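You operate a simulated robot arm through the tools that you are given. There is no shell and no other tool.

You run a simulated robot arm. Do the job below in one go: nothing can be reset, and whatever is moved stays where it is left.

Task
Take the grey tub and leave it on the steel table. Take the grey-banded carton and leave it on the top of the belt. Put the small wood block on the bottom shelf of the white rack. Take the red-banded carton and put it on the bottom shelf of the blue rack. Take the lot card from the top of the one-layer pallet and put it in the silver wide pan. Take the brown paper roll and leave it on the upper shelf of the grey rack. Put the blue-ended block on the bottom shelf of the grey rack. Fetch the green-ended block and set it on the upper shelf of the grey rack. Take the blue tin and put it on top of the grey reel. Put the green strap coil from the right half of the top shelf of the board rack on the top of the one-layer pallet. Open the blue box lid. The order is free. Set down upright: small wood block, red-banded carton, brown paper roll, blue tin.

The check looks at the end state, three seconds after you hand in, the way a careful person would. Anything else that was tipped, shoved, dropped, spilled or broken makes it a failure. Lids that push on must go on centred and level and be pressed home; caps that screw on are set level and turned clockwise until they are tight.

Robot
A 6-joint arm with a two-finger parallel gripper on a trunk, on a base that moves. Base frame: it is fixed to the floor where the robot stands at the start and does not move with it; the origin is under the middle of the robot, x ahead of it, y to its left, z up. Lengths are in mm, angles in degrees, forces in N, time in s.
With the tool pointing down near the work surface it reaches from about 280 to 680 mm from the robot's upright axis, wherever it stands. Its first joint turns from -166.0 to 166.0 degrees. Places, roughly: blue box lid [2800, -100, 1200]; blue tin (7x7x8 cm) [2500, -14200, 800]; blue-ended block (5x13x5 cm) [2100, -15300, 500]; bottom shelf of the blue rack [-2000, -1300, 100]; bottom shelf of the grey rack [2200, -15200, 100]; bottom shelf of the white rack [4900, -3000, 100]; brown paper roll (7x7x9 cm) [2000, -15400, 900]; green strap coil (8x8x4 cm) [-500, -13900, 1500]; green-ended block (5x13x5 cm) [2000, -15500, 500]; grey reel (9x9x6 cm) [2300, -14200, 800]; grey tub (22x17x12 cm) [2900, -2100, 900]; grey-banded carton [3750, -3500, 1000]; lot card [-250, -13250, 750]; red-banded carton (7x12x9 cm) [-1000, -800, 800]; small wood block (4x8x5 cm) [3600, -6100, 800]; steel table [500, -2400, 800]; top of the belt [300, -5300, 400]; top of the one-layer pallet [-200, -13300, 600]; upper shelf of the grey rack [2200, -15200, 1300]; wide pan (13x13x3 cm) [-100, -13200, 600]. Payload 4.1 kg.
The TCP is the grasp point between the finger pads, 23 mm short of the fingertips. In the tool frame z runs along the fingers and y along their closing line. The gripper opens to 94 mm. The fingers are 38 mm wide and 10 mm thick; the gripper's body (54 by 96 mm) begins 39 mm behind the TCP.
Orientation is told as [roll, pitch, yaw] about the base's x, y, z axes, in that order, counted from this pose: with the fingers straight down and closing along the base's y, the tool's x points along the base's -x, its y along +y and its z along -z.

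Tools
- The arm moves only by the tool apply_moves. Its argument "steps" is a list of rows, each a list of 7 numbers: the opening in per cent of the stroke, from 0 (shut) to 100 (fully open), then the shift along the tool's x, y, z in mm, then the turn, a rotation vector about the tool's x, y, z in degrees. In form: [[fingers, dx, dy, dz, wx, wy, wz], ...]. A call has 1 to 20 rows; each row is the pose to reach, as a shift and turn from the pose commanded when the call began, along the tool's axes at that moment. Rows are played at 5 a second. More than 50 mm and 8.6 degrees between two rows, or a gripper value outside its range, and nothing of the call is played. Where a pose cannot be reached the arm comes as near as it can. A force on the tool above 40 N (or 10 N above the force at the start of the call, whichever is more), or a blocked arm, ends the call early, and 0.2 s more pass. Each finger travels about 45 mm/s and halts on what it meets, pressing with about 37 N; the grip force reading is that of the motor and also rises with nothing between the fingers. The clock runs only during rows and for 0.2 s after the last one: add rows that repeat a pose to give the fingers time. The reply holds the time, the measured pose of the TCP, the force on the tool along the base axes, the opening and the grip force, in the units named above and with some noise, with the torque about the TCP (base axes, N m) and any sound that the robot's microphone picked up.
- Cameras (640 x 400 px; columns grow to the right, rows downward): "scene" is now at [35.6, 136.5, 1455.3]; the picture's right is [-0.31, -0.95, 0.00], its down [-0.46, 0.15, -0.88] and it looks along [0.83, -0.27, -0.48] (base axes); focal length 270 px, centre (320, 200). "wrist" rides on the gripper at [86, 16, -74] in the tool frame; the picture's right is [-0.18, 0.98, 0.00], its down [-0.58, -0.11, -0.81] and it looks along [-0.79, -0.15, 0.59] (tool axes); focal length 243 px, centre (320, 200).
- camera(camera): a new picture of that camera. It takes no simulated time.
- slide_trunk(by): slides the trunk up (or, below 0, down) by that many mm; the arm and the scene camera ride with it, the base frame stays. It gives what a move gives, with no picture.
- steer(legs): drives the robot by 1 to 6 legs, each [ahead, turn to the left] in mm and degrees, along the robot's own axes; the way and the turn of a leg run together, so that a leg with both is an arc; at most 1500 mm and 180 degrees a leg. The arm and the cameras ride along, it lands a little off, and it stops where it bumps. It gives what a move gives.
- aim_head(pan, tilt): turns the head with the scene camera to pan (to the left, within 155 degrees either way) and tilt (down, from -29 to 69), counted from straight ahead of the robot. It gives what a move gives.
- probe_pixels(camera, pixels): for up to 12 pixels [column, row] of the newest picture of that camera ("zoom" is the newest enlarged one), the place [x, y, z] in the base frame of the surface seen there, good to about 2 mm, but the place of the scene camera against the robot may be out by one fixed shift of up to 12 mm in any direction. It takes no simulated time.
- inspect(camera, box): a new picture of the part [left, top, right, bottom] of that camera's present view, enlarged. It takes no simulated time.
- sign_off(): hands the job in; it is judged then, once.

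Open the gripper and draw the arm clear of the work before you hand the job in, unless the task says otherwise.

The tools are called after "Call:" by a JSON object that holds its "name" and its "arguments". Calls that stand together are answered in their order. apply_moves: Moves the arm, as the interface text tells. Its arguments: {"type":"object","properties":{"steps":{"type":"array"}},"required":["steps"]} The other tools are called the same way: slide_trunk (by) moves the trunk up or down; steer (legs) drives the base; aim_head (pan, tilt) turns the head that bears the scene camera; camera (camera) takes a picture; probe_pixels (camera, pixels) gives the place of the surface under pixels of a picture; inspect (camera, box) takes an enlarged picture of a part of a camera's view; sign_off () hands the job in.

At the start:

```text
clock: 0.0
tool_pos: [426.1, -94.6, 1150.0]
ee_rot: [-0.1, 0.0, -0.1]
ft_force: [0.0, 0.2, 0.5]
ft_torque: [-0.02, -0.03, -0.05]
width: 94.0
grasp_force: 0.1
trunk travel left (down, up): [-400.0, 190.0]
robot x, y, heading: [-2.3, -1.1, -0.1]
head pan, tilt (commanded): [-18.2, 28.9]
```

scene: 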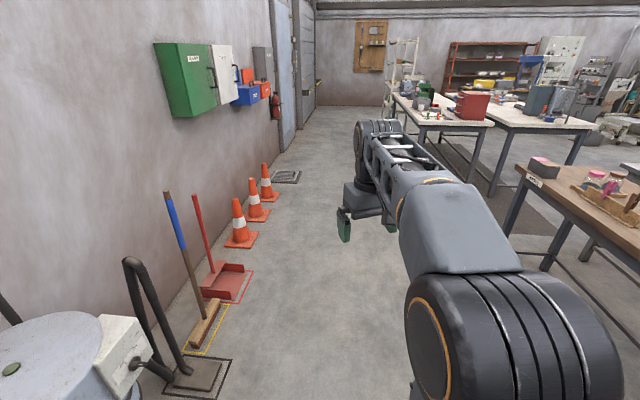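
wrist: 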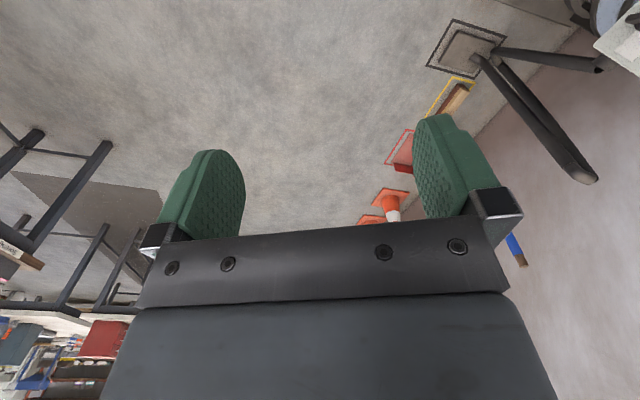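

The scene shows the wall with boxes (green, white, blue at about 245,95), and tables to the right. I look around first by panning the head to build a map.

Call:
{"name": "aim_head", "arguments": {"pan": 0, "tilt": 10}}

Call:
{"name": "camera", "arguments": {"camera": "scene"}}

```text
clock: 0.8
tool_pos: [424.1, -94.8, 1149.9]
ee_rot: [0.0, 0.0, -0.1]
ft_force: [-0.1, -0.9, -1.0]
ft_torque: [0.0, 0.01, 0.02]
width: 94.1
grasp_force: 0.0
trunk travel left (down, up): [-400.0, 190.0]
robot x, y, heading: [0.8, -0.2, -0.2]
head pan, tilt (commanded): [0.0, 10.0]
```

```text
taken
```

scene: 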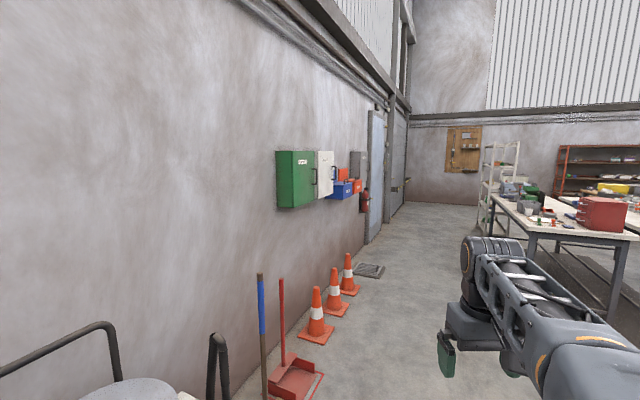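

The wall boxes are around (300-370, 160-200). I zoom on the wall boxes, and then look to the other directions.

Call:
{"name": "inspect", "arguments": {"camera": "scene", "box": [260, 130, 420, 230]}}

Call:
{"name": "probe_pixels", "arguments": {"camera": "scene", "pixels": [[297, 180], [326, 175], [341, 190], [342, 175], [358, 185], [360, 162], [316, 325], [335, 300], [348, 280], [600, 213], [520, 205], [490, 190]]}}

```text
4.00 times, centred on (340, 180) of scene
```

zoom: 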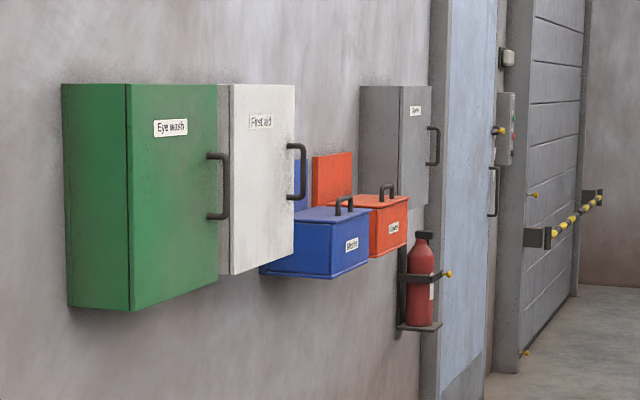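

```text
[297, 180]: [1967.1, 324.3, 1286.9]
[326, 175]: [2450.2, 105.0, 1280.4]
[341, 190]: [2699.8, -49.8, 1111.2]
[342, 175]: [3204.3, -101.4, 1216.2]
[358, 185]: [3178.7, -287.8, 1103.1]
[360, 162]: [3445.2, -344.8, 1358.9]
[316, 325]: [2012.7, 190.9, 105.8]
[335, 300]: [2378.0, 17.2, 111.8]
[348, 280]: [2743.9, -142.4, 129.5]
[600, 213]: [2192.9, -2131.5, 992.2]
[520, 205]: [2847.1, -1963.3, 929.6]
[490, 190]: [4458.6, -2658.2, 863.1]
```

The blue box has a handle on its lid top (zoom 343,205). I look to the right next.

Call:
{"name": "aim_head", "arguments": {"pan": -60, "tilt": 20}}

Call:
{"name": "camera", "arguments": {"camera": "scene"}}

```text
clock: 2.1
tool_pos: [424.2, -95.7, 1150.7]
ee_rot: [0.0, 0.0, -0.2]
ft_force: [0.1, -0.7, 0.0]
ft_torque: [-0.03, 0.0, 0.02]
width: 93.7
grasp_force: 0.0
trunk travel left (down, up): [-400.0, 190.0]
robot x, y, heading: [-1.5, -0.4, -0.0]
head pan, tilt (commanded): [-60.0, 20.0]
```

```text
taken
```

scene: 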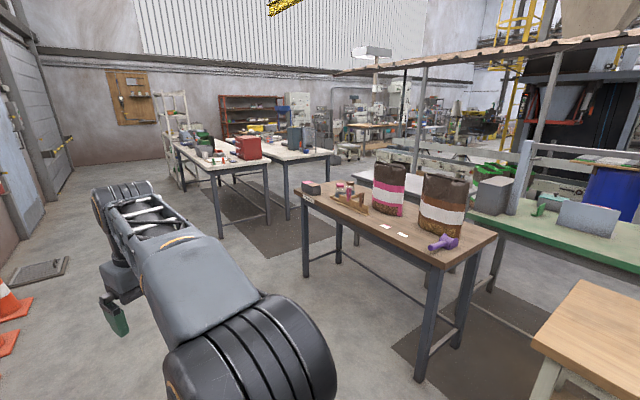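

The view shows several tables. I keep panning right.

Call:
{"name": "aim_head", "arguments": {"pan": -120, "tilt": 20}}

Call:
{"name": "camera", "arguments": {"camera": "scene"}}

Call:
{"name": "aim_head", "arguments": {"pan": 150, "tilt": 25}}

Call:
{"name": "camera", "arguments": {"camera": "scene"}}

Call:
{"name": "aim_head", "arguments": {"pan": 90, "tilt": 25}}

Call:
{"name": "camera", "arguments": {"camera": "scene"}}

```text
clock: 3.4
tool_pos: [424.3, -95.7, 1148.9]
ee_rot: [0.0, 0.0, -0.1]
ft_force: [0.2, -0.7, 0.2]
ft_torque: [0.01, -0.03, -0.01]
width: 94.1
grasp_force: 0.0
trunk travel left (down, up): [-400.0, 190.0]
robot x, y, heading: [0.8, 1.3, -0.1]
head pan, tilt (commanded): [-120.0, 20.0]
```

```text
taken
```

scene: 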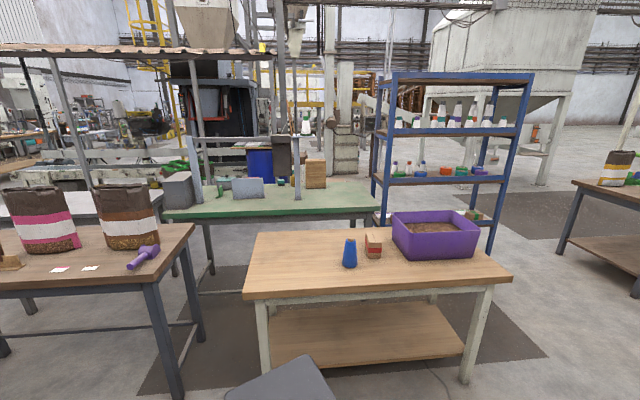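

```text
clock: 7.2
tool_pos: [425.5, -95.4, 1150.4]
ee_rot: [0.0, 0.0, -0.1]
ft_force: [-0.3, -0.1, -0.9]
ft_torque: [0.02, -0.01, -0.01]
width: 93.9
grasp_force: 0.0
trunk travel left (down, up): [-400.0, 190.0]
robot x, y, heading: [-1.1, -0.6, 0.0]
head pan, tilt (commanded): [150.0, 25.0]
```

```text
taken
```

scene: 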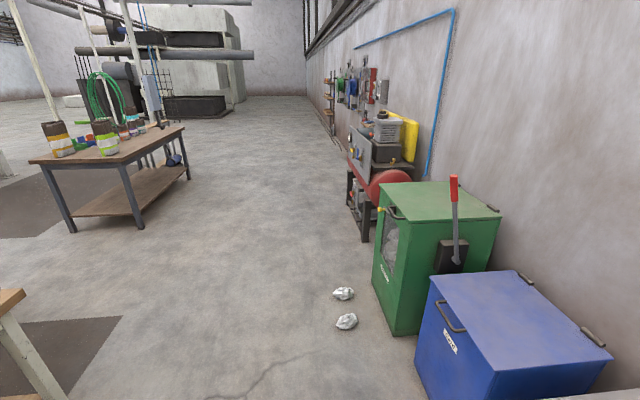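

```text
clock: 8.5
tool_pos: [425.4, -95.0, 1150.4]
ee_rot: [0.0, 0.0, -0.1]
ft_force: [-0.5, 0.1, 0.1]
ft_torque: [0.0, 0.0, -0.04]
width: 94.0
grasp_force: 0.1
trunk travel left (down, up): [-400.0, 190.0]
robot x, y, heading: [0.9, -1.1, -0.0]
head pan, tilt (commanded): [90.0, 25.0]
```

```text
taken
```

scene: 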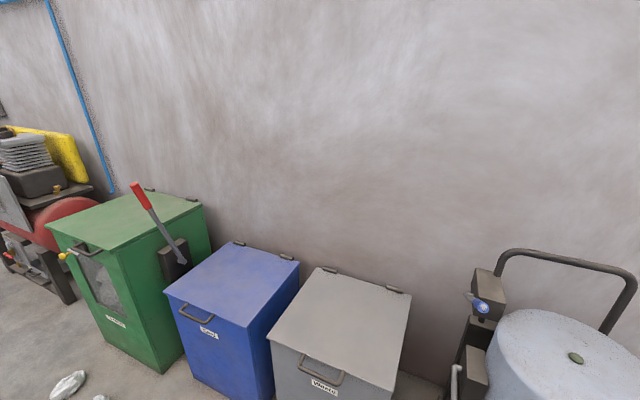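

The red-banded carton stands on the wooden table, in the -120° view near (374,243). I look back there and measure table, carton and blue rack.

Call:
{"name": "aim_head", "arguments": {"pan": -130, "tilt": 30}}

Call:
{"name": "camera", "arguments": {"camera": "scene"}}

```text
clock: 11.6
tool_pos: [424.2, -95.2, 1150.4]
ee_rot: [0.1, 0.0, -0.1]
ft_force: [-0.8, 0.6, 0.1]
ft_torque: [-0.01, 0.04, 0.01]
width: 94.3
grasp_force: 0.0
trunk travel left (down, up): [-400.0, 190.0]
robot x, y, heading: [-1.8, -2.2, 0.1]
head pan, tilt (commanded): [-130.0, 30.0]
```

```text
taken
```

scene: 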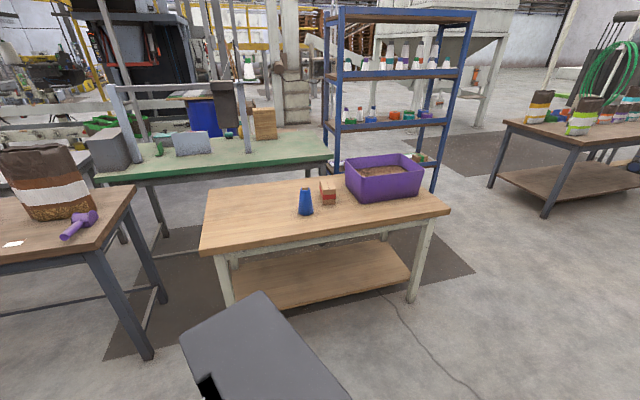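

I measure the wooden table corners (200,252), (450,212), (207,188), the carton (328,190), and the blue rack.

Call:
{"name": "probe_pixels", "arguments": {"camera": "scene", "pixels": [[203, 250], [447, 211], [210, 190], [305, 193], [328, 182], [328, 200], [385, 190], [420, 162], [330, 150], [440, 125], [413, 295], [227, 300]]}}

Call:
{"name": "inspect", "arguments": {"camera": "scene", "box": [280, 90, 480, 215]}}

```text
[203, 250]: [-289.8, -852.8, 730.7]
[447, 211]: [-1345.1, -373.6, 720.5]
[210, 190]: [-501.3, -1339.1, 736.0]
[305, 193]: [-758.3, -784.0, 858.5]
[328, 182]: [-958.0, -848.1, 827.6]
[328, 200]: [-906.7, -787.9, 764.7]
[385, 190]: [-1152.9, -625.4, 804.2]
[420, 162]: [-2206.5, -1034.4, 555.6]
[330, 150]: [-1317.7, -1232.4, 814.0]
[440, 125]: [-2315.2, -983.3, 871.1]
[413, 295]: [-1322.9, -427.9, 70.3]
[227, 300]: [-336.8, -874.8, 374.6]
```

```text
3.20 times, centred on (380, 152) of scene
```

zoom: 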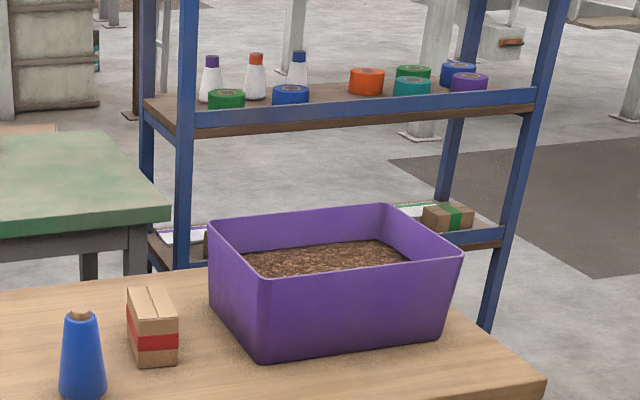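

The table's front edge runs about -24.4° against base x. I probe the blue rack's posts and shelves in the enlarged view.

Call:
{"name": "inspect", "arguments": {"camera": "scene", "box": [310, 0, 490, 200]}}

Call:
{"name": "probe_pixels", "arguments": {"camera": "scene", "pixels": [[339, 20], [337, 60], [338, 110], [339, 122], [335, 150], [472, 12], [458, 72], [447, 122], [436, 170], [325, 14], [325, 100], [420, 20]]}}

```text
2.00 times, centred on (400, 100) of scene
```

zoom: 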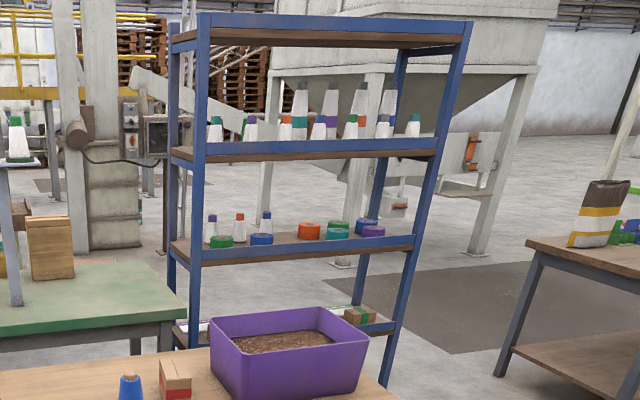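

```text
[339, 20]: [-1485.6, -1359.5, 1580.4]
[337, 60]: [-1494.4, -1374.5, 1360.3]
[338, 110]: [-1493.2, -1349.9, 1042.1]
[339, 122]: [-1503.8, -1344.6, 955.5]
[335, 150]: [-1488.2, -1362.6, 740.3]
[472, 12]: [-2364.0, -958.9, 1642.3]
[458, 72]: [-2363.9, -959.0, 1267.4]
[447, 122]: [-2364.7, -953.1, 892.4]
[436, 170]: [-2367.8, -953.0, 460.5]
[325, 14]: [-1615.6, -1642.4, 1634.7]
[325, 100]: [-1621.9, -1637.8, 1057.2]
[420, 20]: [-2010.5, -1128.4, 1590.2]
```

The rack front runs from (-1490,-1360) to (-2364,-955), shelves at about 500, 870, 1230 mm. I look down to learn the size of the base before driving.

Call:
{"name": "aim_head", "arguments": {"pan": -100, "tilt": 69}}

Call:
{"name": "camera", "arguments": {"camera": "scene"}}

Call:
{"name": "aim_head", "arguments": {"pan": 20, "tilt": 69}}

Call:
{"name": "camera", "arguments": {"camera": "scene"}}

```text
clock: 12.7
tool_pos: [425.9, -95.6, 1149.1]
ee_rot: [0.0, 0.0, 0.0]
ft_force: [0.1, -0.4, 0.1]
ft_torque: [-0.03, 0.0, 0.03]
width: 94.1
grasp_force: 0.1
trunk travel left (down, up): [-400.0, 190.0]
robot x, y, heading: [-0.7, 2.3, 0.0]
head pan, tilt (commanded): [-100.0, 68.8]
```

```text
taken
```

scene: 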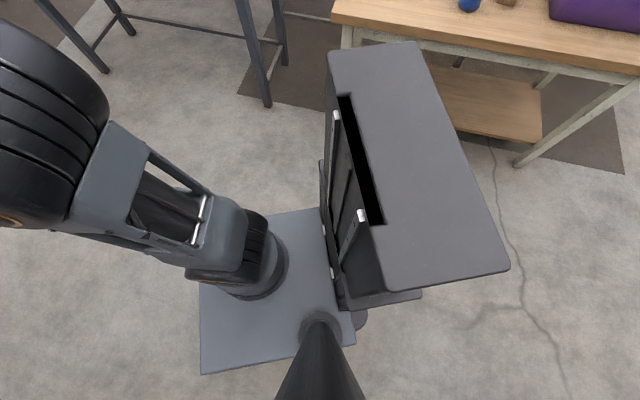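

```text
clock: 14.7
tool_pos: [424.9, -95.3, 1149.2]
ee_rot: [0.1, 0.0, 0.0]
ft_force: [-0.3, 1.1, 0.6]
ft_torque: [0.01, 0.03, -0.01]
width: 93.9
grasp_force: 0.0
trunk travel left (down, up): [-400.0, 190.0]
robot x, y, heading: [-0.6, -1.3, 0.0]
head pan, tilt (commanded): [20.0, 68.8]
```

```text
taken
```

scene: 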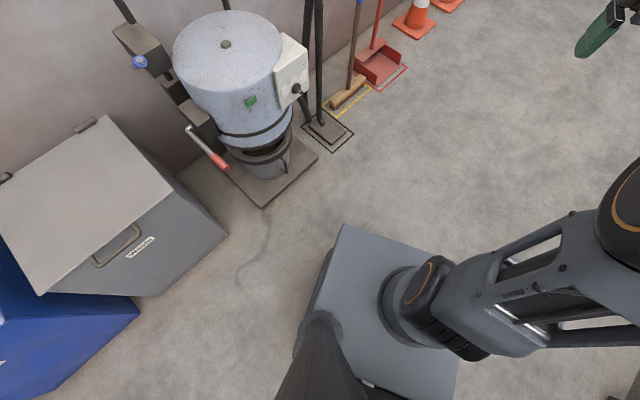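

I probe the platform, tower, and arm base to learn their size (first view corners now replaced, so probing the newest picture).

Call:
{"name": "probe_pixels", "arguments": {"camera": "scene", "pixels": [[343, 228], [440, 275], [350, 290], [405, 300], [300, 350], [330, 260], [420, 380], [258, 200], [220, 40], [125, 240], [205, 150], [460, 330]]}}

Call:
{"name": "aim_head", "arguments": {"pan": -130, "tilt": 69}}

Call:
{"name": "camera", "arguments": {"camera": "scene"}}

Call:
{"name": "probe_pixels", "arguments": {"camera": "scene", "pixels": [[250, 100], [330, 100], [400, 200], [450, 280], [350, 300], [200, 200], [150, 250], [250, 250], [300, 350], [400, 330], [120, 200], [500, 300]]}}

```text
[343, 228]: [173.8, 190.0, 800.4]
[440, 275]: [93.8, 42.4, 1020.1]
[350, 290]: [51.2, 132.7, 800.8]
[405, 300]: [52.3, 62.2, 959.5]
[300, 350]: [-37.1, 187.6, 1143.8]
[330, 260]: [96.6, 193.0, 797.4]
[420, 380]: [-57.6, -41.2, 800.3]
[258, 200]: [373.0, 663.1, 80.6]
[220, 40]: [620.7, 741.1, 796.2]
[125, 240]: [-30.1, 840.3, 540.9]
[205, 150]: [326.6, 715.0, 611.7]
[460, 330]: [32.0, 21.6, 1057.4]
```

```text
clock: 17.0
tool_pos: [424.8, -95.1, 1150.2]
ee_rot: [0.0, 0.0, -0.1]
ft_force: [-1.3, 0.4, -1.2]
ft_torque: [0.01, 0.01, -0.02]
width: 93.9
grasp_force: 0.0
trunk travel left (down, up): [-400.0, 190.0]
robot x, y, heading: [-5.2, -0.5, -0.0]
head pan, tilt (commanded): [-130.0, 68.8]
```

```text
taken
```

scene: 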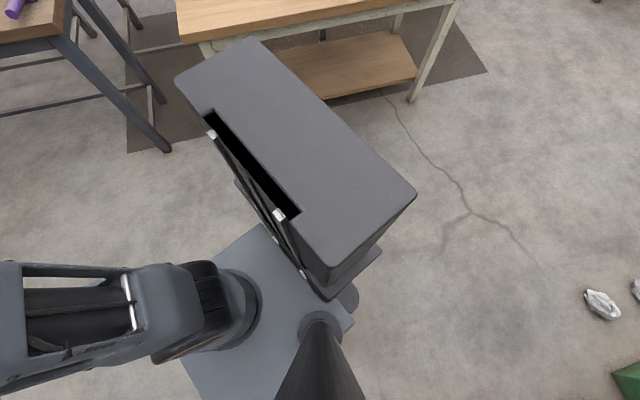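

```text
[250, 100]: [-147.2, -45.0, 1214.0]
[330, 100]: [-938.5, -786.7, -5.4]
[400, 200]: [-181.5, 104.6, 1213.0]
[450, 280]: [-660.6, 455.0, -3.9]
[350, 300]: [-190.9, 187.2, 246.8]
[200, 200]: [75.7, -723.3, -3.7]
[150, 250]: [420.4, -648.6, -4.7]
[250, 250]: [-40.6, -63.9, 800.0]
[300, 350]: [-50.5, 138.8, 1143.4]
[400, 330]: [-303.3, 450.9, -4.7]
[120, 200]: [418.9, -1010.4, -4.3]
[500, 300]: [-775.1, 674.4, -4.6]
```

The arm plate is at z 800, about x -60..175, y ±190. I probe the rear tower's corners.

Call:
{"name": "probe_pixels", "arguments": {"camera": "scene", "pixels": [[178, 80], [250, 42], [412, 194], [330, 265], [378, 252], [345, 295], [205, 108], [295, 213], [245, 195]]}}

```text
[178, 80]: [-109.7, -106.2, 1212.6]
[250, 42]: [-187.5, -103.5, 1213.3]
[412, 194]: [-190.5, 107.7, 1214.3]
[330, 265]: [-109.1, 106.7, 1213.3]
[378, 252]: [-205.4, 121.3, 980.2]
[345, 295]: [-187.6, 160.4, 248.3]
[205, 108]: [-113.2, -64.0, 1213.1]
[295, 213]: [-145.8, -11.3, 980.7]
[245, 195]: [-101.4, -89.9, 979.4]
```

The robot is compact (x -205..175, y ±190). I drive to stand in front of the carton on the wooden table, facing it.

Call:
{"name": "steer", "arguments": {"legs": [[0, -154.7], [786, 0], [0, 40.3]]}}

Call:
{"name": "aim_head", "arguments": {"pan": 0, "tilt": 40}}

Call:
{"name": "camera", "arguments": {"camera": "scene"}}

Call:
{"name": "camera", "arguments": {"camera": "wrist"}}

```text
clock: 29.6
tool_pos: [-996.9, -676.3, 1149.2]
ee_rot: [0.0, 0.0, -115.0]
ft_force: [1.0, -0.2, -1.5]
ft_torque: [-0.01, -0.03, -0.02]
width: 94.1
grasp_force: 0.0
trunk travel left (down, up): [-400.0, 190.0]
robot x, y, heading: [-730.4, -329.6, -114.8]
head pan, tilt (commanded): [-130.0, 68.8]
```

```text
clock: 31.7
tool_pos: [-997.2, -676.7, 1149.0]
ee_rot: [0.0, 0.0, -115.0]
ft_force: [0.0, 0.1, 0.4]
ft_torque: [0.0, 0.0, 0.01]
width: 94.0
grasp_force: 0.1
trunk travel left (down, up): [-400.0, 190.0]
robot x, y, heading: [-734.7, -332.1, -114.9]
head pan, tilt (commanded): [0.0, 40.0]
```

```text
taken
```

scene: 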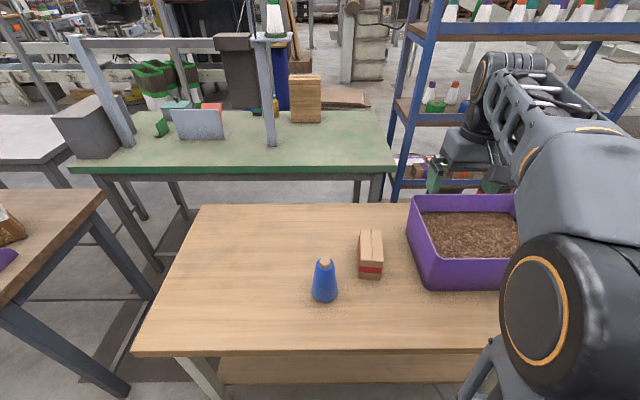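

```text
taken
```

wrist: 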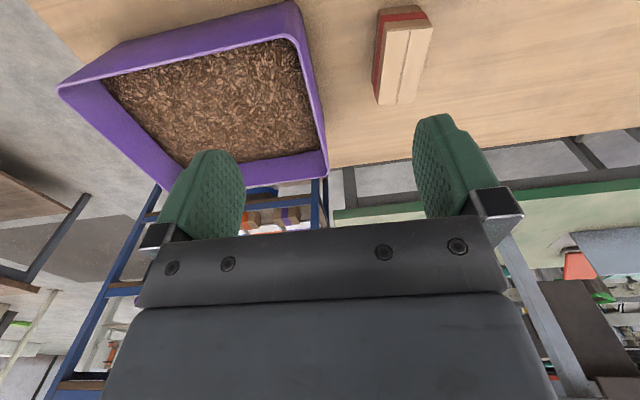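

The carton appears in the scene at (370,255) and in the wrist view at (403,55). I probe it in both to compare scene and wrist readings.

Call:
{"name": "inspect", "arguments": {"camera": "scene", "box": [300, 210, 440, 310]}}

Call:
{"name": "inspect", "arguments": {"camera": "wrist", "box": [340, 0, 480, 110]}}

```text
4.00 times, centred on (370, 260) of scene
```

zoom: 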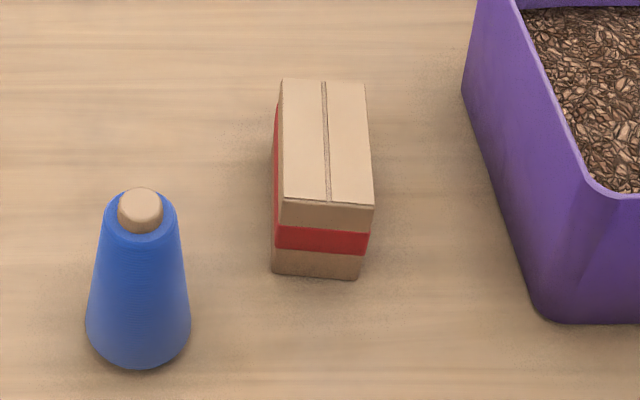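

```text
3.64 times, centred on (410, 55) of wrist
```

zoom: 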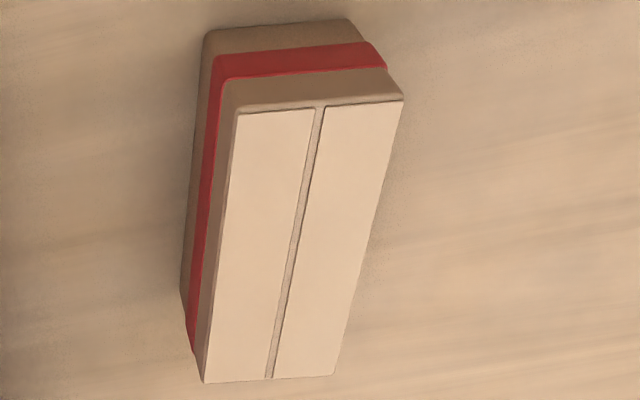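

I probe the top-face corners of the carton in the wrist zoom, and then in the scene picture.

Call:
{"name": "probe_pixels", "arguments": {"camera": "zoom", "pixels": [[242, 118], [398, 105], [208, 378], [330, 370], [300, 240], [100, 200], [480, 250]]}}

Call:
{"name": "probe_pixels", "arguments": {"camera": "scene", "pixels": [[372, 231], [391, 231], [372, 259], [392, 260], [382, 245], [350, 250], [409, 240]]}}

```text
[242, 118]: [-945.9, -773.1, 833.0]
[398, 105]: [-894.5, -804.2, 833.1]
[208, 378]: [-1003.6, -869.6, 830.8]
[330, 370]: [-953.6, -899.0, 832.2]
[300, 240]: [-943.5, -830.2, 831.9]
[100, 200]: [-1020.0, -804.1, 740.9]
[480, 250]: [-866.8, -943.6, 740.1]
```

```text
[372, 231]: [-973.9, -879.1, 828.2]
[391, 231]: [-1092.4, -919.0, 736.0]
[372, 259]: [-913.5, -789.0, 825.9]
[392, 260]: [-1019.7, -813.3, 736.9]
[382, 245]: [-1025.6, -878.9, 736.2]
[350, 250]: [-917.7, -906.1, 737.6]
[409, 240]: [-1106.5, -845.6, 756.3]
```

The carton top centre is at about (-949,-836,832), long axis nearly along my heading, table at 740. I rotate the gripper 6° about its axis and shift left, lowering somewhat, to line up with the carton.

Call:
{"name": "apply_moves", "arguments": {"steps": [[100, 0, 28, 38, 0, 0, 1.5], [100, 0, 56, 75, 0, 0, 3], [100, 0, 84, 112, 0, 0, 4.5], [100, 0, 110, 150, 0, 0, 6], [100, 0, 110, 150, 0, 0, 6]]}}

```text
clock: 32.9
tool_pos: [-901.3, -725.7, 999.3]
ee_rot: [0.0, 0.0, -120.9]
ft_force: [-0.5, -0.8, -0.4]
ft_torque: [-0.01, 0.0, -0.01]
width: 94.3
grasp_force: 0.0
trunk travel left (down, up): [-400.0, 190.0]
robot x, y, heading: [-731.7, -331.3, -114.8]
head pan, tilt (commanded): [0.0, 40.0]
```

Yaw is now -120.9 as wanted. Next I tilt the fingers forward by 45° about the tool's y axis.

Call:
{"name": "apply_moves", "arguments": {"steps": [[100, 0, 0, 0, 0, -8, 0], [100, 0, 0, 0, 0, -16, 0], [100, 0, 0, 0, 0, -24, 0], [100, 0, 0, 0, 0, -32, 0], [100, 0, 0, 0, 0, -40, 0], [100, 0, 0, 0, 0, -45, 0], [100, 0, 0, 0, 0, -45, 0]]}}

Call:
{"name": "camera", "arguments": {"camera": "scene"}}

Call:
{"name": "camera", "arguments": {"camera": "wrist"}}

```text
clock: 34.5
tool_pos: [-897.4, -722.8, 1000.3]
ee_rot: [0.0, -45.0, -120.9]
ft_force: [-1.1, -0.2, 0.5]
ft_torque: [0.03, 0.0, -0.02]
width: 94.4
grasp_force: 0.1
trunk travel left (down, up): [-400.0, 190.0]
robot x, y, heading: [-727.3, -332.7, -114.8]
head pan, tilt (commanded): [0.0, 40.0]
```

```text
taken
```

scene: 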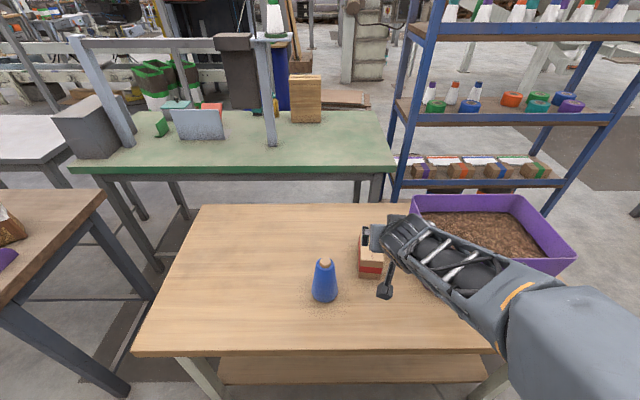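

```text
taken
```

wrist: 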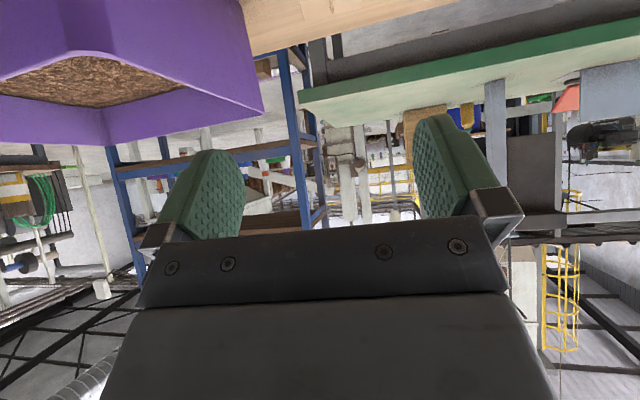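

Tilt worked (pitch -45). I now shift to line up with the carton along the 45° approach line, then advance part-way and check with the wrist camera.

Call:
{"name": "apply_moves", "arguments": {"steps": [[100, 38, 8, 0, 0, 0, 0], [100, 75.5, 14.7, 0, 0, 0, 0], [100, 75.5, 14.7, 45, 0, 0, 0], [100, 75.5, 14.7, 90, 0, 0, 0], [100, 75.5, 14.7, 115, 0, 0, 0], [100, 75.5, 14.7, 115, 0, 0, 0]]}}

Call:
{"name": "camera", "arguments": {"camera": "wrist"}}

Call:
{"name": "camera", "arguments": {"camera": "scene"}}

```text
clock: 35.9
tool_pos: [-896.6, -755.9, 864.4]
ee_rot: [0.1, -45.1, -121.0]
ft_force: [-0.4, 0.5, 0.2]
ft_torque: [-0.01, 0.0, -0.02]
width: 94.1
grasp_force: 0.0
out of reach, approached as far as the arm can: row 1, 2, 3
trunk travel left (down, up): [-400.0, 190.0]
robot x, y, heading: [-731.0, -330.8, -115.1]
head pan, tilt (commanded): [0.0, 40.0]
```

```text
taken
```

wrist: 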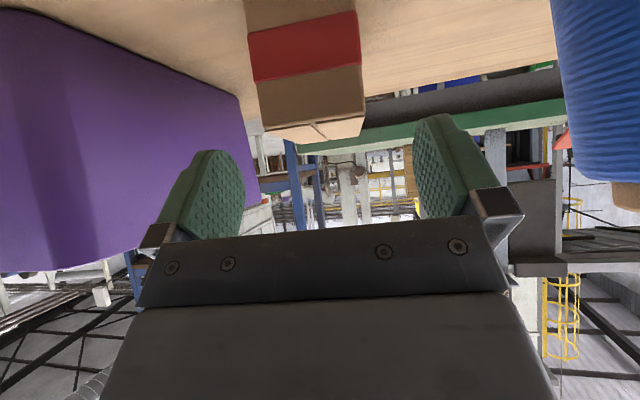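

```text
taken
```

scene: 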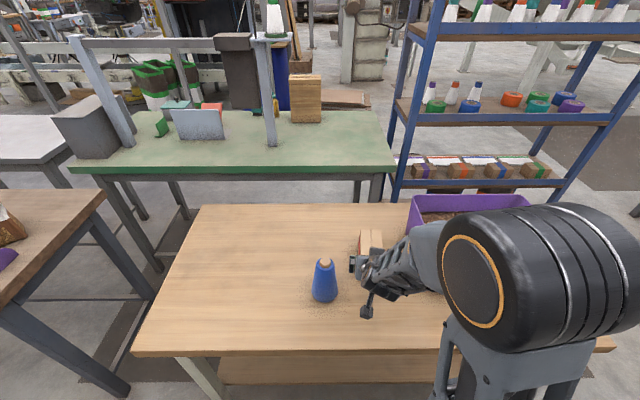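

The tool is near the approach line. I probe the carton's front face in the wrist picture to refine the lateral offset.

Call:
{"name": "probe_pixels", "arguments": {"camera": "wrist", "pixels": [[262, 100], [358, 95], [255, 60], [352, 40], [310, 50], [310, 100], [305, 132]]}}

```text
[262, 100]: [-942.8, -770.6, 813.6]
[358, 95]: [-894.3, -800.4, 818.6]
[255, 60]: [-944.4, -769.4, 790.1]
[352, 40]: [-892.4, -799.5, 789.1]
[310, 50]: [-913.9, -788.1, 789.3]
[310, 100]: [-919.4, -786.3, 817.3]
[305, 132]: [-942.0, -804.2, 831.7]
```

The carton front is 3-4 mm right of the tool's centre line. I advance 88 mm along the tool axis and close.

Call:
{"name": "apply_moves", "arguments": {"steps": [[100, 0, -3, 44, 0, 0, 0], [100, 0, -3, 88, 0, 0, 0], [100, 0, -3, 88, 0, 0, 0]]}}

Call:
{"name": "camera", "arguments": {"camera": "wrist"}}

```text
clock: 36.7
tool_pos: [-933.1, -806.7, 801.2]
ee_rot: [-0.1, -45.0, -121.0]
ft_force: [-0.3, -0.6, -0.6]
ft_torque: [-0.01, -0.02, 0.0]
width: 93.9
grasp_force: 0.1
trunk travel left (down, up): [-400.0, 190.0]
robot x, y, heading: [-732.7, -332.0, -114.7]
head pan, tilt (commanded): [0.0, 40.0]
```

```text
taken
```

wrist: 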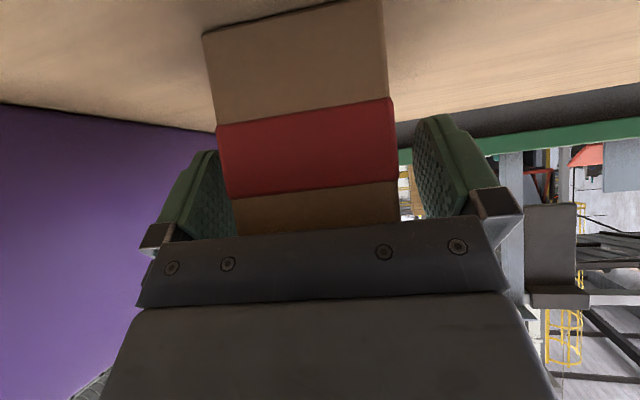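

The carton sits between the pads. I close the gripper.

Call:
{"name": "apply_moves", "arguments": {"steps": [[0, 0, 0, 0, 0, 0, 0], [0, 0, 0, 0, 0, 0, 0], [0, 0, 0, 0, 0, 0, 0], [0, 0, 0, 0, 0, 0, 0], [0, 0, 0, 0, 0, 0, 0]]}}

```text
clock: 37.9
tool_pos: [-932.6, -806.2, 800.9]
ee_rot: [0.0, -45.0, -120.9]
ft_force: [-0.4, 0.5, 0.1]
ft_torque: [-0.07, 0.0, -0.05]
width: 64.8
grasp_force: 37.0
trunk travel left (down, up): [-400.0, 190.0]
robot x, y, heading: [-735.2, -329.7, -114.7]
head pan, tilt (commanded): [0.0, 40.0]
```

Gripped at 64.8 mm. I lift straight up 200 mm.

Call:
{"name": "apply_moves", "arguments": {"steps": [[0, -14, 0, -14, 0, 0, 0], [0, -42, 0, -42, 0, 0, 0], [0, -70, 0, -70, 0, 0, 0], [0, -105, 0, -105, 0, 0, 0], [0, -140, 0, -140, 0, 0, 0], [0, -140, 0, -140, 0, 0, 0]]}}

Call:
{"name": "camera", "arguments": {"camera": "wrist"}}

Call:
{"name": "camera", "arguments": {"camera": "scene"}}

```text
clock: 39.3
tool_pos: [-929.8, -809.0, 1005.8]
ee_rot: [0.1, -45.0, -121.0]
ft_force: [1.1, 0.9, 0.5]
ft_torque: [0.0, 0.01, -0.02]
width: 0.1
grasp_force: 36.9
trunk travel left (down, up): [-400.0, 190.0]
robot x, y, heading: [-732.0, -330.8, -115.0]
head pan, tilt (commanded): [0.0, 40.0]
```

```text
taken
```

wrist: 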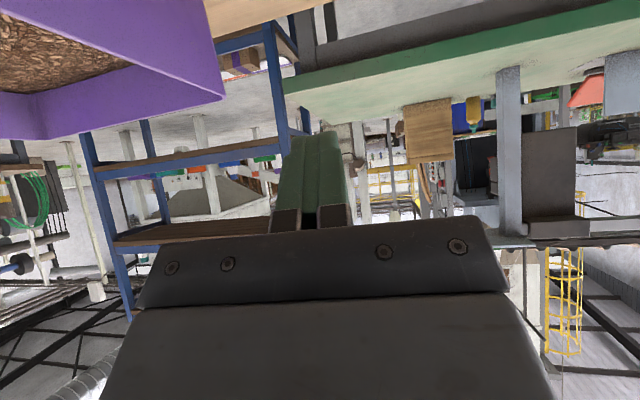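

```text
taken
```

scene: 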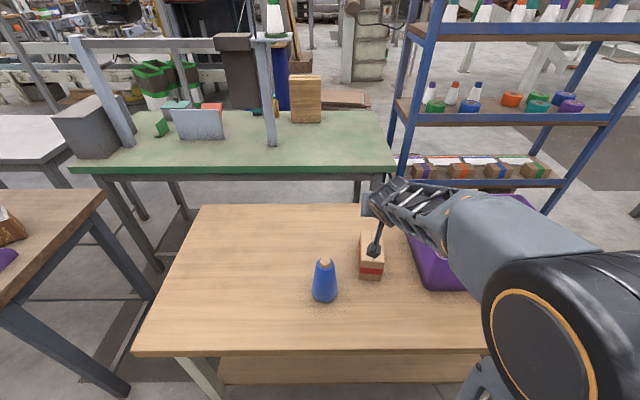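

The grip slipped off (width 0.1); the carton still appears to stand on the table at (370,255). I inspect it.

Call:
{"name": "inspect", "arguments": {"camera": "scene", "box": [300, 210, 440, 310]}}

Call:
{"name": "probe_pixels", "arguments": {"camera": "zoom", "pixels": [[270, 100], [280, 180], [275, 230], [365, 240], [275, 270], [360, 275]]}}

```text
4.00 times, centred on (370, 260) of scene
```

zoom: 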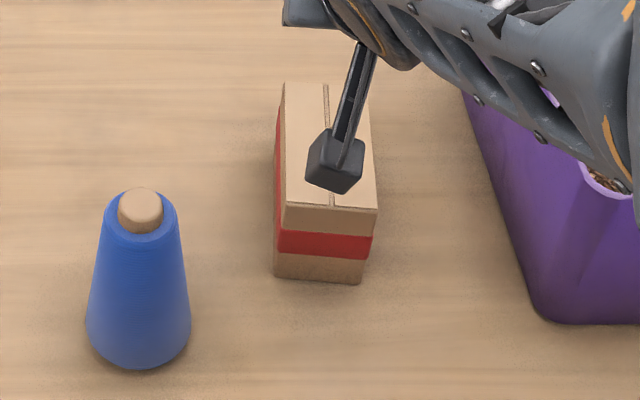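

```text
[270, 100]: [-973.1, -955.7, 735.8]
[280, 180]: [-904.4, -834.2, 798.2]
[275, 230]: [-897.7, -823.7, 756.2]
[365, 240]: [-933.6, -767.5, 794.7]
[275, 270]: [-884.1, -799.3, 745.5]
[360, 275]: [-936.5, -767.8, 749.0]
```

The carton still stands upright; the off-centre grip slipped. I will grip nearer its centre with a steeper tool (25° tilt). I open and re-tilt, moving back along heading for a look.

Call:
{"name": "apply_moves", "arguments": {"steps": [[100, 20, 0, -20, 0, 7, 0], [100, 40, 0, -40, 0, 14, 0], [100, 50, 0, -50, 0, 20, 0], [100, 60, 0, -60, 0, 20, 0], [100, 60, 0, -60, 0, 20, 0]]}}

Call:
{"name": "camera", "arguments": {"camera": "wrist"}}

```text
clock: 40.5
tool_pos: [-890.0, -731.9, 1002.1]
ee_rot: [0.0, -24.9, -121.1]
ft_force: [-0.2, -0.9, 0.1]
ft_torque: [-0.01, 0.04, 0.01]
width: 94.3
grasp_force: 0.1
trunk travel left (down, up): [-400.0, 190.0]
robot x, y, heading: [-730.4, -328.9, -114.9]
head pan, tilt (commanded): [0.0, 40.0]
```

```text
taken
```

wrist: 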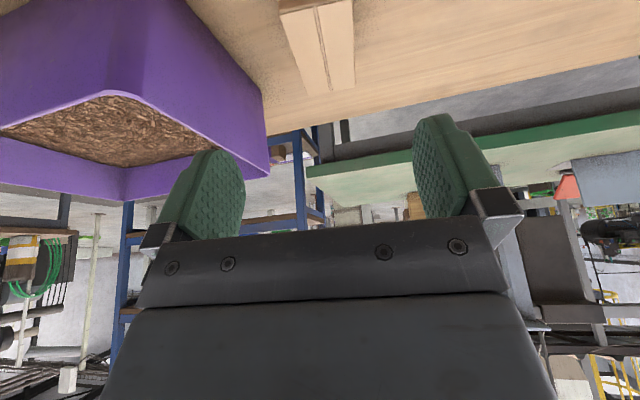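

I probe the carton's top corners in the wrist view: near (281,10), (352,2), far (302,92), (353,88).

Call:
{"name": "inspect", "arguments": {"camera": "wrist", "box": [250, 0, 390, 100]}}

Call:
{"name": "probe_pixels", "arguments": {"camera": "wrist", "pixels": [[284, 14], [350, 5], [304, 90], [351, 86], [318, 50], [270, 40]]}}

```text
4.00 times, centred on (320, 50) of wrist
```

zoom: 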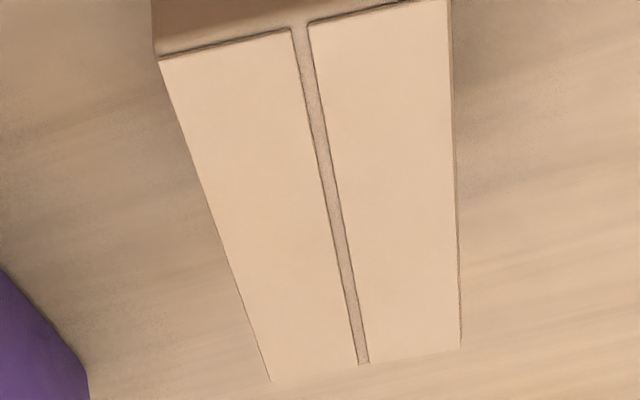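

```text
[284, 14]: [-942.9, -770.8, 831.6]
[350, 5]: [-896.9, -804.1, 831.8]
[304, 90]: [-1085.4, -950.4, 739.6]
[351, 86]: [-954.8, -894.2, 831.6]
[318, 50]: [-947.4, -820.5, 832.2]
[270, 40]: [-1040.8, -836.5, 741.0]
```

I probe edges precisely on the zoomed picture to get the carton's yaw and centre.

Call:
{"name": "probe_pixels", "arguments": {"camera": "zoom", "pixels": [[168, 64], [440, 6], [272, 372], [452, 340], [220, 210], [450, 180], [302, 40], [362, 355]]}}

```text
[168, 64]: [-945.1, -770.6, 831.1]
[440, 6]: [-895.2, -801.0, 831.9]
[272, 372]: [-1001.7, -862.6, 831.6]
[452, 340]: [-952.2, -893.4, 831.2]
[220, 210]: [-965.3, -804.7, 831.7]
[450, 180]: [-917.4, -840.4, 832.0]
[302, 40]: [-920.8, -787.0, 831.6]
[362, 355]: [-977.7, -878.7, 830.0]
```

Carton's long axis is at -121.8°, centre (-949,-833). I align and descend along the 25° tilted axis, pausing before contact to check.

Call:
{"name": "apply_moves", "arguments": {"steps": [[100, -20.3, 2.7, 0, 0.34, 0, 0.72], [100, -20.3, 2.7, 45, 0.34, 0, 0.72], [100, -20.3, 2.7, 90, 0.34, 0, 0.72], [100, -20.3, 2.7, 135, 0.34, 0, 0.72], [100, -20.3, 2.7, 160, 0.34, 0, 0.72], [100, -20.3, 2.7, 160, 0.34, 0, 0.72]]}}

Call:
{"name": "camera", "arguments": {"camera": "wrist"}}

```text
clock: 41.9
tool_pos: [-930.4, -810.0, 866.2]
ee_rot: [-0.1, -24.9, -121.7]
ft_force: [0.2, -0.4, 0.0]
ft_torque: [0.02, -0.03, 0.01]
width: 94.1
grasp_force: 0.2
trunk travel left (down, up): [-400.0, 190.0]
robot x, y, heading: [-730.5, -327.7, -115.1]
head pan, tilt (commanded): [0.0, 40.0]
```

```text
taken
```

wrist: 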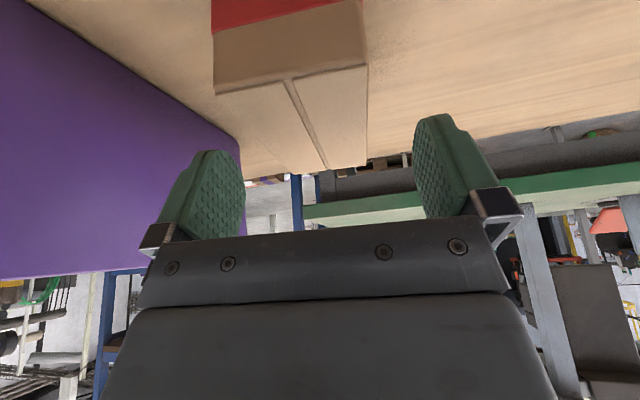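

The carton's near edge is centred at column ~290 where 302 is expected, so I shift 5 mm to tool -y while descending the last 54 mm.

Call:
{"name": "apply_moves", "arguments": {"steps": [[100, 0, -5, 20, 0, 0, 0], [100, 0, -5, 40, 0, 0, 0], [100, 0, -5, 53, 0, 0, 0], [100, 0, -5, 53, 0, 0, 0]]}}

Call:
{"name": "camera", "arguments": {"camera": "wrist"}}

```text
clock: 42.9
tool_pos: [-947.5, -824.4, 817.1]
ee_rot: [0.0, -25.0, -121.8]
ft_force: [-0.1, -0.6, -1.0]
ft_torque: [0.03, 0.0, 0.01]
width: 93.9
grasp_force: 0.0
trunk travel left (down, up): [-400.0, 190.0]
robot x, y, heading: [-728.5, -331.8, -114.9]
head pan, tilt (commanded): [0.0, 40.0]
```

```text
taken
```

wrist: 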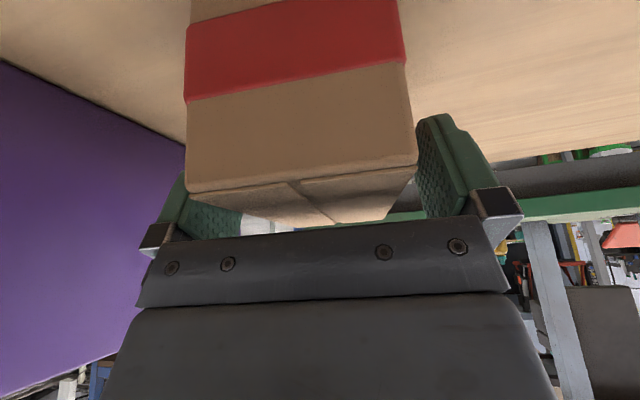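

The carton is well between the fingers. I close and lift slowly by 20 mm to test the hold.

Call:
{"name": "apply_moves", "arguments": {"steps": [[0, 0, 0, 0, 0, 0, 0], [0, 0, 0, 0, 0, 0, 0], [0, 0, 0, 0, 0, 0, 0], [0, 0, 0, 0, 0, 0, 0], [0, -0.8, 0, -1.8, 0, 0, 0], [0, -1.7, 0, -3.6, 0, 0, 0], [0, -3.4, 0, -7.2, 0, 0, 0], [0, -5, 0, -10.9, 0, 0, 0], [0, -6.8, 0, -14.5, 0, 0, 0], [0, -8.5, 0, -18.1, 0, 0, 0]]}}

Call:
{"name": "camera", "arguments": {"camera": "wrist"}}

```text
clock: 45.1
tool_pos: [-949.0, -824.6, 836.3]
ee_rot: [0.0, -24.9, -121.7]
ft_force: [-0.9, 0.1, -1.9]
ft_torque: [0.05, -0.01, -0.02]
width: 64.7
grasp_force: 36.9
trunk travel left (down, up): [-400.0, 190.0]
robot x, y, heading: [-730.4, -330.7, -114.8]
head pan, tilt (commanded): [0.0, 40.0]
```

```text
taken
```

wrist: 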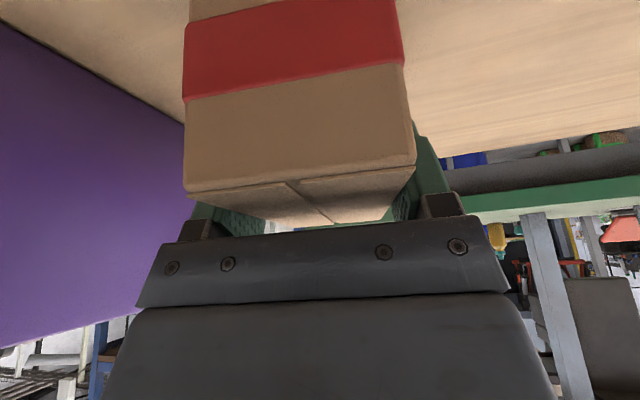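

The hold is firm (64.7 mm, about 2 N weight). I lift further, 190 mm, at moderate speed.

Call:
{"name": "apply_moves", "arguments": {"steps": [[0, -6, 0, -13, 0, 0, 0], [0, -13, 0, -27, 0, 0, 0], [0, -21, 0, -45, 0, 0, 0], [0, -30, 0, -63, 0, 0, 0], [0, -38, 0, -82, 0, 0, 0], [0, -46, 0, -100, 0, 0, 0], [0, -55, 0, -118, 0, 0, 0], [0, -64, 0, -136, 0, 0, 0], [0, -72, 0, -154, 0, 0, 0], [0, -80, 0, -172, 0, 0, 0], [0, -80, 0, -172, 0, 0, 0]]}}

Call:
{"name": "camera", "arguments": {"camera": "scene"}}

```text
clock: 47.5
tool_pos: [-944.2, -824.4, 1027.1]
ee_rot: [0.0, -25.0, -121.7]
ft_force: [0.1, 0.5, -2.3]
ft_torque: [0.05, -0.03, 0.01]
width: 64.8
grasp_force: 36.5
trunk travel left (down, up): [-400.0, 190.0]
robot x, y, heading: [-731.7, -328.4, -114.7]
head pan, tilt (commanded): [0.0, 40.0]
```

```text
taken
```

scene: 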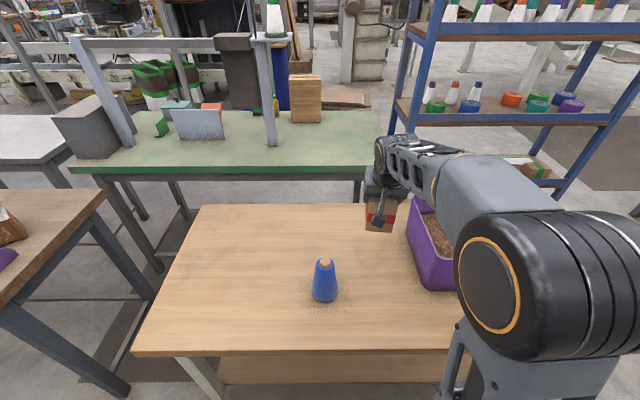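

The carton is held. I back off from the table, then drive along it to stand in front of the blue rack's right half, facing the rack.

Call:
{"name": "steer", "arguments": {"legs": [[-200, 0], [0, -89.6], [930, 0], [0, 89.6]]}}

Call:
{"name": "aim_head", "arguments": {"pan": 0, "tilt": 35}}

Call:
{"name": "camera", "arguments": {"camera": "scene"}}

```text
clock: 61.0
tool_pos: [-1666.4, -316.9, 1027.5]
ee_rot: [0.0, -24.9, -118.5]
ft_force: [0.7, 0.0, -2.7]
ft_torque: [0.03, 0.0, -0.01]
width: 64.7
grasp_force: 37.0
trunk travel left (down, up): [-400.0, 190.0]
robot x, y, heading: [-1482.8, 188.8, -111.7]
head pan, tilt (commanded): [0.0, 40.0]
```

```text
clock: 61.7
tool_pos: [-1666.0, -316.4, 1027.2]
ee_rot: [0.1, -25.0, -118.5]
ft_force: [-1.1, 0.5, -2.1]
ft_torque: [0.05, -0.03, 0.0]
width: 64.6
grasp_force: 36.8
trunk travel left (down, up): [-400.0, 190.0]
robot x, y, heading: [-1480.8, 189.2, -111.7]
head pan, tilt (commanded): [0.0, 35.0]
```

```text
taken
```

scene: 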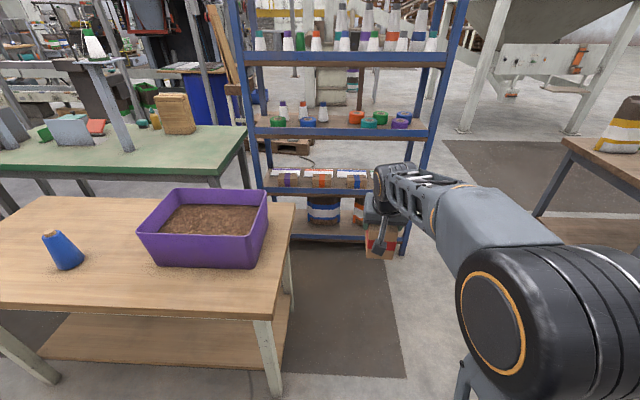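

I zoom on the bottom part of the blue rack, around (230-440,160-260).

Call:
{"name": "inspect", "arguments": {"camera": "scene", "box": [240, 150, 440, 260]}}

Call:
{"name": "probe_pixels", "arguments": {"camera": "scene", "pixels": [[320, 235], [300, 225], [300, 237], [280, 210], [323, 210], [290, 192], [355, 210], [404, 235], [404, 252], [268, 205]]}}

```text
3.20 times, centred on (340, 205) of scene
```

zoom: 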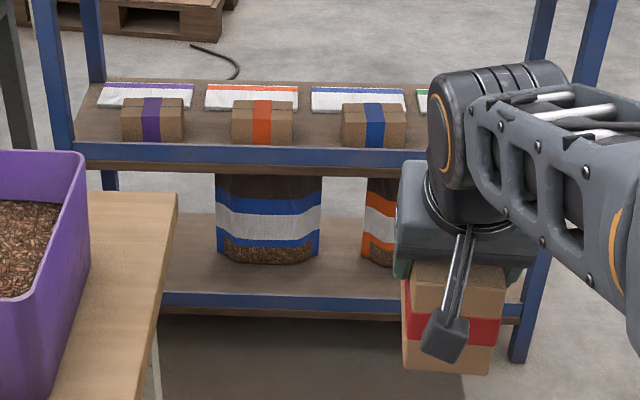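

```text
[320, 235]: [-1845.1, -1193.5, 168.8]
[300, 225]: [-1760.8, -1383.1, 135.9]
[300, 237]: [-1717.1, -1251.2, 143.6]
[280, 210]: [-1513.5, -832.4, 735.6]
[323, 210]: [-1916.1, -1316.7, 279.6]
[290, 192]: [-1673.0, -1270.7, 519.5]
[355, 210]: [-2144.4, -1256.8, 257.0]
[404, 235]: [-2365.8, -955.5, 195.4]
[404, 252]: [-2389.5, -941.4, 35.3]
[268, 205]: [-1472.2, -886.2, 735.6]
```

The bottom shelf is at z≈136 with two bags; a free zone is visible on its right end near the right post. I drive closer to the rack's right side for a clearer look.

Call:
{"name": "steer", "arguments": {"legs": [[0, -25.7], [600, 0], [0, 23]]}}

Call:
{"name": "aim_head", "arguments": {"pan": 0, "tilt": 45}}

Call:
{"name": "camera", "arguments": {"camera": "scene"}}

Call:
{"name": "camera", "arguments": {"camera": "wrist"}}

```text
clock: 67.5
tool_pos: [-2114.8, -696.2, 1026.9]
ee_rot: [0.0, -25.1, -121.3]
ft_force: [1.2, 0.1, -2.3]
ft_torque: [0.01, -0.04, 0.01]
width: 64.8
grasp_force: 36.9
trunk travel left (down, up): [-400.0, 190.0]
robot x, y, heading: [-1908.8, -201.6, -114.6]
head pan, tilt (commanded): [0.0, 35.0]
```

```text
clock: 68.2
tool_pos: [-2114.9, -694.6, 1025.6]
ee_rot: [0.0, -24.9, -121.2]
ft_force: [0.3, -0.1, -1.7]
ft_torque: [0.0, -0.03, 0.01]
width: 65.1
grasp_force: 36.7
trunk travel left (down, up): [-400.0, 190.0]
robot x, y, heading: [-1904.7, -199.5, -114.3]
head pan, tilt (commanded): [0.0, 45.0]
```

```text
taken
```

scene: 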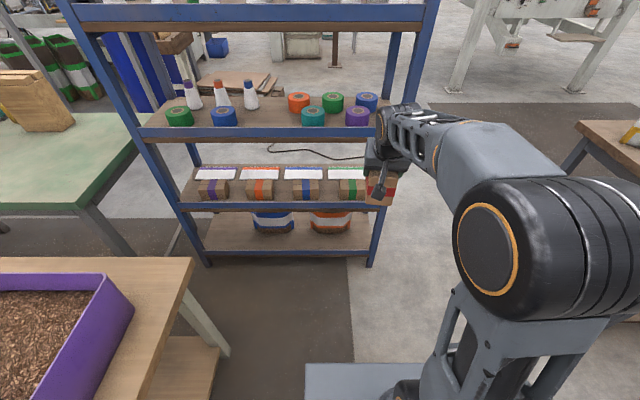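

```text
taken
```

wrist: 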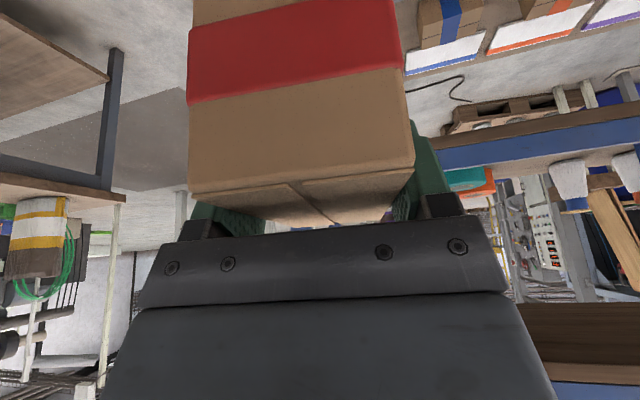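

Now the bottom shelf with its two bags is visible around (200-385, 210-265). I zoom and probe it.

Call:
{"name": "inspect", "arguments": {"camera": "scene", "box": [180, 150, 400, 280]}}

Call:
{"name": "probe_pixels", "arguments": {"camera": "scene", "pixels": [[280, 245], [355, 240], [368, 240], [355, 225], [300, 258], [300, 250], [220, 240], [330, 228], [360, 256], [371, 262], [330, 207], [345, 212]]}}

```text
2.91 times, centred on (290, 215) of scene
```

zoom: 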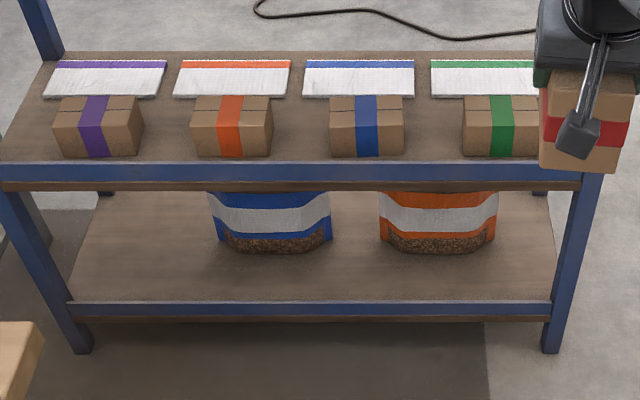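

```text
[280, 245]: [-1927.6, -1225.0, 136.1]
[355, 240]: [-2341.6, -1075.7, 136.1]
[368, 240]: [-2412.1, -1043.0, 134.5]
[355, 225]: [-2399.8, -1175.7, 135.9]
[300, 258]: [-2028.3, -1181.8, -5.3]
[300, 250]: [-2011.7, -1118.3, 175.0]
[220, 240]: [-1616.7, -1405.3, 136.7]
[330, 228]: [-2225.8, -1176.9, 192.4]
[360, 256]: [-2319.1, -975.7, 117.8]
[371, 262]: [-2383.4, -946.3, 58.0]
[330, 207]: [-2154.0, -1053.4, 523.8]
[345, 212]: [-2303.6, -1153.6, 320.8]
```

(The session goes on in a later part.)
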